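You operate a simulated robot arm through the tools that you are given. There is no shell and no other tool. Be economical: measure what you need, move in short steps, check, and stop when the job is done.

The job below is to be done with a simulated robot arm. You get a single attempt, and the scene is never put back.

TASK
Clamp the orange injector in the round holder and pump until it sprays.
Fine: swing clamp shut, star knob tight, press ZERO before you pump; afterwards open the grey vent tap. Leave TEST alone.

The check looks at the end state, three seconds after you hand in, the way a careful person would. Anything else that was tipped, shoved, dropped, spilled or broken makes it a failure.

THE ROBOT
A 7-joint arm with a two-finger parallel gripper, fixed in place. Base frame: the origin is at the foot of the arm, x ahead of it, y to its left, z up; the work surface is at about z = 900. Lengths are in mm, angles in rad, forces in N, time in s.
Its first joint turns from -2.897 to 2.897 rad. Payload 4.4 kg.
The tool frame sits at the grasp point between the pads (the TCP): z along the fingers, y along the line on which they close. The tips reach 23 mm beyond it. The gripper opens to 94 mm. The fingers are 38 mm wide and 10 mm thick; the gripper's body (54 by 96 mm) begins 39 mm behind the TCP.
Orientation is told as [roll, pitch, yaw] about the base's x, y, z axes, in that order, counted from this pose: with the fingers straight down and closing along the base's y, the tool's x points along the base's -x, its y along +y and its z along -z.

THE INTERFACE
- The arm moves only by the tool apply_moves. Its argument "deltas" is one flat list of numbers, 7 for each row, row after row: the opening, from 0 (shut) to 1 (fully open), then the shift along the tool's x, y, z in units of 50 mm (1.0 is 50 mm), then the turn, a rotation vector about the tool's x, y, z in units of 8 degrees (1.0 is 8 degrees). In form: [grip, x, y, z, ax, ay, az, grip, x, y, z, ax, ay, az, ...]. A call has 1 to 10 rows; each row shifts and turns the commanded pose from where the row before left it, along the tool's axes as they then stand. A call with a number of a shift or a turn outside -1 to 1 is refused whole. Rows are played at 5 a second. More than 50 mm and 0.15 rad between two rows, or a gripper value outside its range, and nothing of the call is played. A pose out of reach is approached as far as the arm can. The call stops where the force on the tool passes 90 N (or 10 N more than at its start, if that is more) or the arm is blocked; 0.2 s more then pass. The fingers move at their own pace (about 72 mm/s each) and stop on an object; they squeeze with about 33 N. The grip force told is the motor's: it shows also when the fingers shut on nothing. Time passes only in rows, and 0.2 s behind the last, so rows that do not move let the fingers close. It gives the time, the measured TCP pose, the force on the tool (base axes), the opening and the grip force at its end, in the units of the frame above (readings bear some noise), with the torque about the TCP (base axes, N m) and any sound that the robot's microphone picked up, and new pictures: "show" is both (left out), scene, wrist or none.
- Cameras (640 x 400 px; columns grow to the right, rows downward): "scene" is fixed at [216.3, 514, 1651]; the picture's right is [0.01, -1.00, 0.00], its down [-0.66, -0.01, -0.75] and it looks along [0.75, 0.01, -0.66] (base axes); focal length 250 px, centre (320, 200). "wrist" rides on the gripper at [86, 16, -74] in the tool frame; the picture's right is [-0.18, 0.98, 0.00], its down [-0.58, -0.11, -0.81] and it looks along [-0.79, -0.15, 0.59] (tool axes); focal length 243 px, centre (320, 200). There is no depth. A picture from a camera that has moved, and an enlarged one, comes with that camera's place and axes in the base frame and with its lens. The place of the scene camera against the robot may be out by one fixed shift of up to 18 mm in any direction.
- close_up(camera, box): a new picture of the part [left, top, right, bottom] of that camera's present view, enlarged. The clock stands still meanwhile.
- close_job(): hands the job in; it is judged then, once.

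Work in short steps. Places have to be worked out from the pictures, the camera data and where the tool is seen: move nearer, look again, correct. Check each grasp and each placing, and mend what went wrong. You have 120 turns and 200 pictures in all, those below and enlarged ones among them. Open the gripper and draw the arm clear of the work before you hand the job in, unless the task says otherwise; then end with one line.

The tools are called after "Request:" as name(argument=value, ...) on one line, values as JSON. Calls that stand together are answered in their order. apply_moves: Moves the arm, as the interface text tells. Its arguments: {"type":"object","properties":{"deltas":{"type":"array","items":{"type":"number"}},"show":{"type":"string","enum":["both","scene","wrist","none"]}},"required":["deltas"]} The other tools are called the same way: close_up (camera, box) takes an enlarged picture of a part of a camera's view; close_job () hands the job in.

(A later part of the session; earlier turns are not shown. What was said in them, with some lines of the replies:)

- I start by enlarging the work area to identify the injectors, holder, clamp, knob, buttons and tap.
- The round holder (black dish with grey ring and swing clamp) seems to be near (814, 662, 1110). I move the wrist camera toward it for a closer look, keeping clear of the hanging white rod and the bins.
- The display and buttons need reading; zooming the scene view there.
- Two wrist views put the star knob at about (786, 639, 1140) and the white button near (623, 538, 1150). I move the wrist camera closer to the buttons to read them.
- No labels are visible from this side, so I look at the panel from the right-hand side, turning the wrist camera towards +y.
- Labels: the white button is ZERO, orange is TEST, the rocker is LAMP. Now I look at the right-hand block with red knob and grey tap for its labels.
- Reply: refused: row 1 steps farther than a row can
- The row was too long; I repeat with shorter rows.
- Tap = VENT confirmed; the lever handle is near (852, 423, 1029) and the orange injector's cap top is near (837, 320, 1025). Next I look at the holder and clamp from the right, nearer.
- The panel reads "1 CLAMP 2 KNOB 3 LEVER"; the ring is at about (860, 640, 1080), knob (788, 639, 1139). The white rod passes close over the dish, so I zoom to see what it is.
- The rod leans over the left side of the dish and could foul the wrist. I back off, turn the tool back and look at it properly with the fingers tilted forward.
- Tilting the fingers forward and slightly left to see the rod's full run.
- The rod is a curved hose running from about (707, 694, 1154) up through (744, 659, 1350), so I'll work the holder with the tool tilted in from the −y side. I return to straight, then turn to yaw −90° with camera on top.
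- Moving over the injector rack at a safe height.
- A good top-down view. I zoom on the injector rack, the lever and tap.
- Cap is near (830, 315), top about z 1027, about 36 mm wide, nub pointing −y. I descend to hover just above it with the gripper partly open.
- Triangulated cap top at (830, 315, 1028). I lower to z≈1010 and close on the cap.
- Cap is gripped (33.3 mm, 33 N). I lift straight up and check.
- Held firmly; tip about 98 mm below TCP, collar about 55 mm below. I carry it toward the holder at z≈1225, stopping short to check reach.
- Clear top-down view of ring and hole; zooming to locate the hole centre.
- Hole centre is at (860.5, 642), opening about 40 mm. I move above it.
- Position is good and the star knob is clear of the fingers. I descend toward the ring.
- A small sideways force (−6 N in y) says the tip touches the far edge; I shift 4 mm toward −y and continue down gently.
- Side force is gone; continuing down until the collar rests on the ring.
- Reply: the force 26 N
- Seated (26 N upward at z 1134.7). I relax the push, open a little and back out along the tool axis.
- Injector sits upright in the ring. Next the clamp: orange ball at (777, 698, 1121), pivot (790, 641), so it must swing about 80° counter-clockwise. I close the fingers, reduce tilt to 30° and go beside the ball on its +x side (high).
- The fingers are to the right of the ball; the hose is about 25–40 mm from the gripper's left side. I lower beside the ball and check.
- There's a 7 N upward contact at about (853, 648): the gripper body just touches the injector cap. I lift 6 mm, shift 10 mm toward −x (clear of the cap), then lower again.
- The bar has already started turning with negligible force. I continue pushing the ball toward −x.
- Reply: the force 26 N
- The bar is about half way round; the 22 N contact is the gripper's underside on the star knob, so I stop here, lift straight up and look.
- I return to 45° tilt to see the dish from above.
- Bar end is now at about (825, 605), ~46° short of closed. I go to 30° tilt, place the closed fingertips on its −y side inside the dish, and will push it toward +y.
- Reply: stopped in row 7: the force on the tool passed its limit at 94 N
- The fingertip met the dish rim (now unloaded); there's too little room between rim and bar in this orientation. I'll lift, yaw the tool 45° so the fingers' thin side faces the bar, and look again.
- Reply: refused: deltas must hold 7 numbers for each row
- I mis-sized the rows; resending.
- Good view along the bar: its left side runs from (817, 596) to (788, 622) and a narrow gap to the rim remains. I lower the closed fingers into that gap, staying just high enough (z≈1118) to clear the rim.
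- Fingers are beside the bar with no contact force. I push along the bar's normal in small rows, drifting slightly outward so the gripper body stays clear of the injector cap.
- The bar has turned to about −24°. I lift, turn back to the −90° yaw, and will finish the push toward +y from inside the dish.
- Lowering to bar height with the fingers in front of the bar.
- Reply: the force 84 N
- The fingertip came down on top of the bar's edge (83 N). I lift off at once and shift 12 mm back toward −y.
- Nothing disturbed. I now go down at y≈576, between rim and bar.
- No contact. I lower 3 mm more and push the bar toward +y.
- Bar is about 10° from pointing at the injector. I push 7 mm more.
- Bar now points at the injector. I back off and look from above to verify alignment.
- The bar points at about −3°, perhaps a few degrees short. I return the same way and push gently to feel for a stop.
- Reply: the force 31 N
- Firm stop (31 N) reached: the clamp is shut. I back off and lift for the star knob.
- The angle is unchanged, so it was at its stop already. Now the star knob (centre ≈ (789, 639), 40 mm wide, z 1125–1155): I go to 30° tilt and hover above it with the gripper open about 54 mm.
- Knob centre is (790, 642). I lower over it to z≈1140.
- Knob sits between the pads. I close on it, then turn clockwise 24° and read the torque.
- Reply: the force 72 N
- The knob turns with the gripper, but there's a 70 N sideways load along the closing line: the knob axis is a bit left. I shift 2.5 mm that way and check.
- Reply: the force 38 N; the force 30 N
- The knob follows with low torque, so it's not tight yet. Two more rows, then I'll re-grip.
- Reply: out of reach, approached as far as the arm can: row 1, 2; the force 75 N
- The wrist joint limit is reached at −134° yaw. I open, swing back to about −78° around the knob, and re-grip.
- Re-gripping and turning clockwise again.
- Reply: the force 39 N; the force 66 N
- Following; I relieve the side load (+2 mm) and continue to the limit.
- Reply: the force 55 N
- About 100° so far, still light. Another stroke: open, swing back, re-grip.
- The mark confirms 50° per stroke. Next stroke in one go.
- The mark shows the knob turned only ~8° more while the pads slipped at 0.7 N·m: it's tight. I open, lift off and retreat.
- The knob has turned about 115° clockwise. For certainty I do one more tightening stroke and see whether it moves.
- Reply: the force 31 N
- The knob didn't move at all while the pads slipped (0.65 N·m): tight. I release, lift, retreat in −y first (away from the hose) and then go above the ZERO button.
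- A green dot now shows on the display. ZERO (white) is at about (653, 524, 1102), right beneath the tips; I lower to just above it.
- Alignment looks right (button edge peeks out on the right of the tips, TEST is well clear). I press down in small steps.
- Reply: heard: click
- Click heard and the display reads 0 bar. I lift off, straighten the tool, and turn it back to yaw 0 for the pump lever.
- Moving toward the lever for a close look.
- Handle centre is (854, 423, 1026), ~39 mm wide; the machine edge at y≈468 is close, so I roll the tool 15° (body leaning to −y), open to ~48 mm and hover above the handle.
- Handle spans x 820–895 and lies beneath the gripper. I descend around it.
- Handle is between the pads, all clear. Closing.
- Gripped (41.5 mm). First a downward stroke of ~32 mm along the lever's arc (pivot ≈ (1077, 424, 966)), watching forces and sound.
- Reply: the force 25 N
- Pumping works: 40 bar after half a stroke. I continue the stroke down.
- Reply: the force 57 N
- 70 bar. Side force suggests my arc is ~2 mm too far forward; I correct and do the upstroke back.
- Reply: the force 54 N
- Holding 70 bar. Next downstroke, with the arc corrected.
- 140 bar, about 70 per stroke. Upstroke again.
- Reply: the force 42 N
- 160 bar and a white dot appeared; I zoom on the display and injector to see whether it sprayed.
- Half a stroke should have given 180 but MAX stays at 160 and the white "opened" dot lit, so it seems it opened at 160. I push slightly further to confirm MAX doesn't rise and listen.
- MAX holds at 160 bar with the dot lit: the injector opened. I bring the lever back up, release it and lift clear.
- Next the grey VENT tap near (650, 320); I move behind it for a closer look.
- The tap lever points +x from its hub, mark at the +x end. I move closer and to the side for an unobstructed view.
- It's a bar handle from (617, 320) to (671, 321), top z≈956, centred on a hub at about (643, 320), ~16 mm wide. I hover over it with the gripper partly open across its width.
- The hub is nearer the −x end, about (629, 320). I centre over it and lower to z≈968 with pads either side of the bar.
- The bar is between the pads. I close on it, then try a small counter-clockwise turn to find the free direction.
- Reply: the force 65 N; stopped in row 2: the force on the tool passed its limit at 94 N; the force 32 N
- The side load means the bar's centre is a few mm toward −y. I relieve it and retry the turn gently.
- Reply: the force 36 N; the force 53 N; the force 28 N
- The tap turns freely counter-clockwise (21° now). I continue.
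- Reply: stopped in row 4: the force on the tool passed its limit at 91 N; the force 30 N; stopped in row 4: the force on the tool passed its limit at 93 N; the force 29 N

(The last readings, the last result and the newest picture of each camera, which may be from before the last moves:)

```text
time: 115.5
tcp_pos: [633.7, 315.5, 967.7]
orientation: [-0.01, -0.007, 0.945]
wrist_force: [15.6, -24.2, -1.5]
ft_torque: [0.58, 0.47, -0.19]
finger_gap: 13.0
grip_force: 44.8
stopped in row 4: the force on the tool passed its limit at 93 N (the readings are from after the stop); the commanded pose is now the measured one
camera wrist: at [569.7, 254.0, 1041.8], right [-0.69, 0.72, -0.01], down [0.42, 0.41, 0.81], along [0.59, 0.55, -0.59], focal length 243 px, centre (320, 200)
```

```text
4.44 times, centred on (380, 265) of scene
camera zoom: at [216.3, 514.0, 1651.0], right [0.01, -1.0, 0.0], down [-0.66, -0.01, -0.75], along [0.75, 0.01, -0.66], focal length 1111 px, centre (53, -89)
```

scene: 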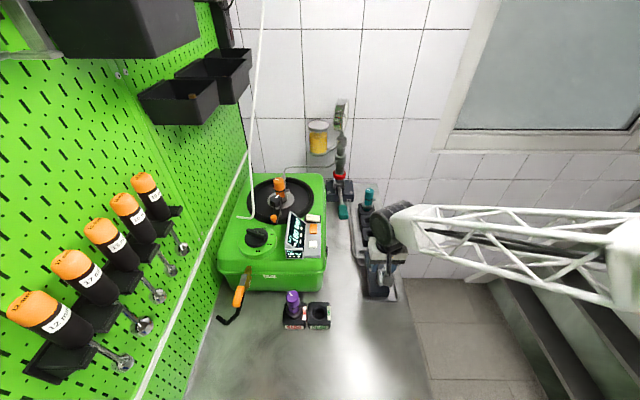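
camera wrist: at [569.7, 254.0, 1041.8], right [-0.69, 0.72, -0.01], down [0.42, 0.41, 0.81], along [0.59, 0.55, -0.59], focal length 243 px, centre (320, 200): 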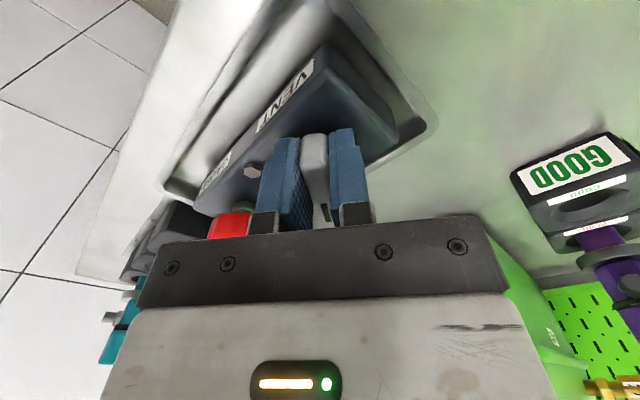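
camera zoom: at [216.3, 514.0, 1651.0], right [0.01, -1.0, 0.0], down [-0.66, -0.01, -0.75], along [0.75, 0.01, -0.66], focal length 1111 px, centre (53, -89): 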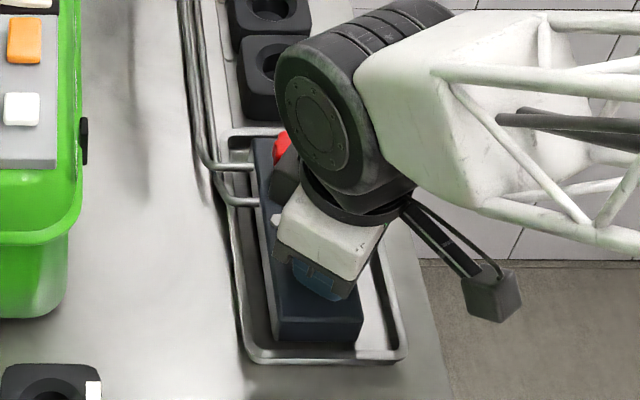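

54° reached; side load builds up because the axis is slightly off. I correct by 2 mm and continue in small rows.

Request:
apply_moves(deltas=[0, 0, -0.04, 0, 0, 0, -0.6, 0, 0, -0.01, 0, 0, 0, -0.6, 0, 0, -0.01, 0, 0, 0, -0.6, 0, 0, 0, 0, 0, 0, 0], show="none")

Request:
apply_moves(deltas=[0, 0, -0.02, 0, 0, 0, -0.6, 0, 0, -0.02, 0, 0, 0, -0.6, 0, 0, -0.02, 0, 0, 0, -0.6, 0, 0, 0, 0, 0, 0, 0], show="wrist")

```text
time: 116.5
tcp_pos: [635.3, 313.9, 968.1]
orientation: [-0.012, 0.0, 1.198]
wrist_force: [-21.5, -4.4, 11.5]
ft_torque: [0.83, 0.84, 0.14]
finger_gap: 13.2
grip_force: 44.8
```

```text
time: 117.5
tcp_pos: [637.8, 312.6, 967.5]
orientation: [-0.01, 0.001, 1.452]
wrist_force: [-71.6, 41.1, 12.1]
ft_torque: [0.75, 1.19, 0.49]
finger_gap: 13.2
grip_force: 45.1
camera wrist: at [610.5, 229.4, 1042.3], right [-0.95, 0.3, -0.01], down [0.17, 0.57, 0.81], along [0.25, 0.77, -0.59], focal length 243 px, centre (320, 200)
```

wrist: 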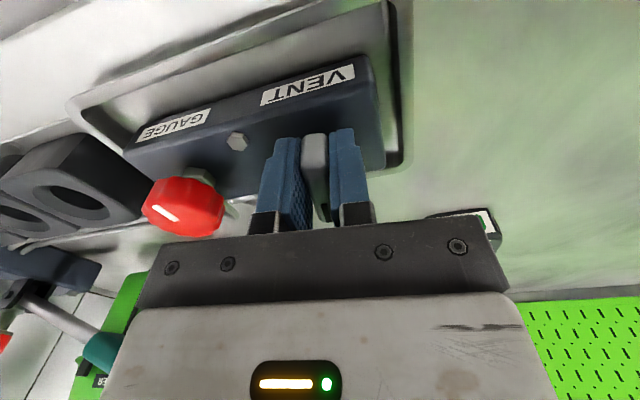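

83° and I over-corrected; I shift back 2.5 mm and turn the rest to the stop.

Request:
apply_moves(deltas=[0, 0, 0.05, 0, 0, 0, 0, 0, 0, 0, 0, 0, 0, -0.5, 0, 0, 0, 0, 0, 0, -0.4, 0, 0, 0, 0, 0, 0, 0], show="none")

Request:
apply_moves(deltas=[0, 0, 0, 0, 0, 0, -0.5, 0, 0, 0, 0, 0, 0, 0], show="none")

```text
time: 118.5
tcp_pos: [638.1, 312.4, 966.7]
orientation: [-0.013, 0.003, 1.576]
wrist_force: [12.7, 21.3, -5.8]
ft_torque: [0.49, 0.87, -0.31]
finger_gap: 13.1
grip_force: 45.2
```

```text
time: 119.1
tcp_pos: [638.0, 311.7, 967.3]
orientation: [-0.015, 0.003, 1.645]
wrist_force: [56.1, 9.8, -11.9]
ft_torque: [0.09, 0.45, -1.72]
finger_gap: 14.9
grip_force: 45.2
```

Torque −1.7 N·m: the 90° end stop is reached, the vent is open. I release, lift clear and inspect.

Request:
apply_moves(deltas=[0, 0, 0, 0, 0, 0, 0.5, 0.42, 0, 0, 0, 0, 0, 0, 0.42, 0, 0, 0, 0, 0, 0, 0.42, 0, 0, -0.5, 0, 0, 0, 0.42, 0, 0, -0.9, 0, 0, 0, 0.42, 0, 0, -0.95, 0, 0, 0, 0.42, 0.9, 0, -0.3, 0, 0, 0, 0.42, 0.9, 0, 0, 0, 0, 0], show="both")

Request:
close_up(camera="scene", box=[340, 220, 420, 310])

Request:
close_up(camera="scene", box=[215, 150, 400, 275])

```text
time: 120.9
tcp_pos: [635.1, 225.2, 1099.0]
orientation: [-0.013, 0.002, 1.576]
wrist_force: [0.3, 0.2, 0.2]
ft_torque: [0.01, -0.03, 0.01]
finger_gap: 39.5
grip_force: 0.0
camera wrist: at [618.7, 138.5, 1174.3], right [-0.98, 0.18, -0.01], down [0.1, 0.58, 0.81], along [0.15, 0.79, -0.59], focal length 243 px, centre (320, 200)
```

scene: 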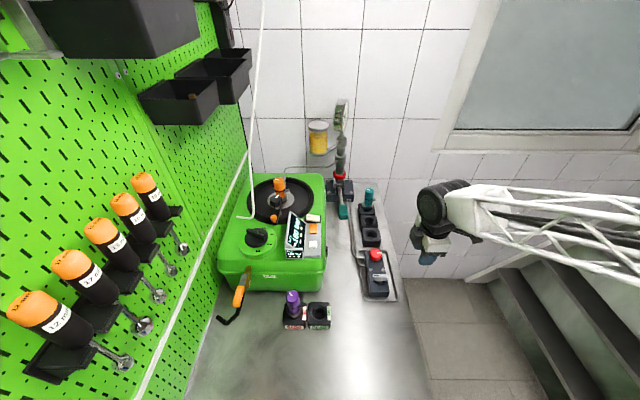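
wrist: 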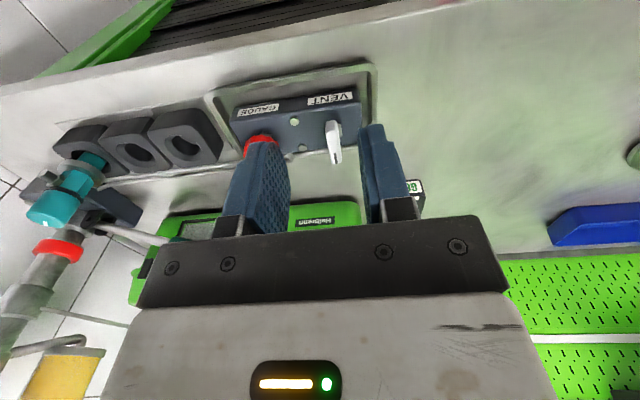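

```text
4.44 times, centred on (380, 265) of scene
camera zoom: at [216.3, 514.0, 1651.0], right [0.01, -1.0, 0.0], down [-0.66, -0.01, -0.75], along [0.75, 0.01, -0.66], focal length 1111 px, centre (53, -89)
```

zoom: 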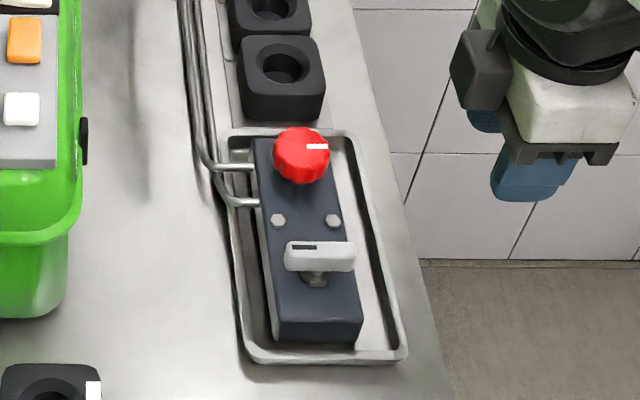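

```text
3.20 times, centred on (308, 212) of scene
camera zoom: at [216.3, 514.0, 1651.0], right [0.01, -1.0, 0.0], down [-0.66, -0.01, -0.75], along [0.75, 0.01, -0.66], focal length 800 px, centre (360, 160)
```

zoom: 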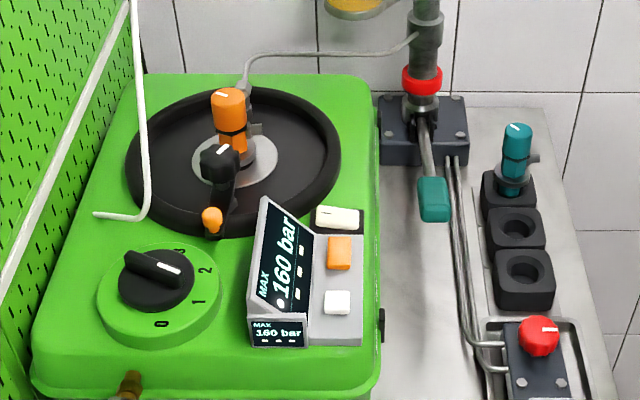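

The vent handle is turned 90° across the block, the rest is untouched, MAX 160 bar shown. I draw the arm up clear with the gripper open.

Request:
apply_moves(deltas=[1, 0.3, 0, -0.9, 0, 0, 0, 1, 0.3, 0, -0.9, 0, 0, 0, 1, 0, 0, -0.9, 0, 0, 0, 1, 0, 0, -0.9, 0, 0, 0, 1, 0, 0, 0, 0, 0, 0], show="scene")

```text
time: 122.1
tcp_pos: [632.8, 193.7, 1279.4]
orientation: [-0.011, 0.002, 1.575]
wrist_force: [-0.1, -0.8, 0.9]
ft_torque: [0.04, 0.02, 0.01]
finger_gap: 93.9
grip_force: 0.0
```

scene: 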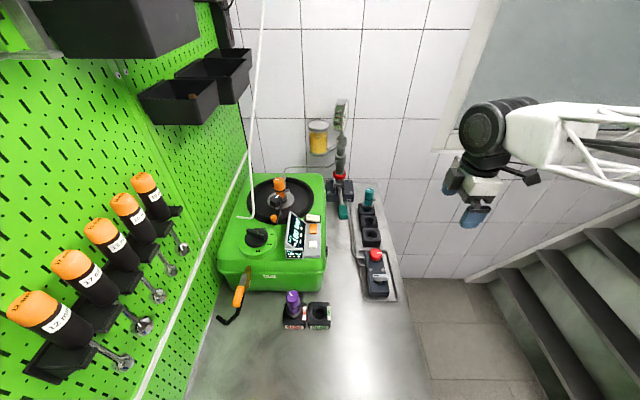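

Everything is in place and the arm is clear; handing in.

Request:
close_job()

```text
The job is handed in.
```

The orange injector is clamped in the round holder with the swing clamp shut and the star knob tight; ZERO was pressed before pumping, and the vent tap is now open. I took it as having sprayed when the display's MAX stopped rising at 160 bar and its white dot lit, though no spray was seen or heard. TEST was not touched.
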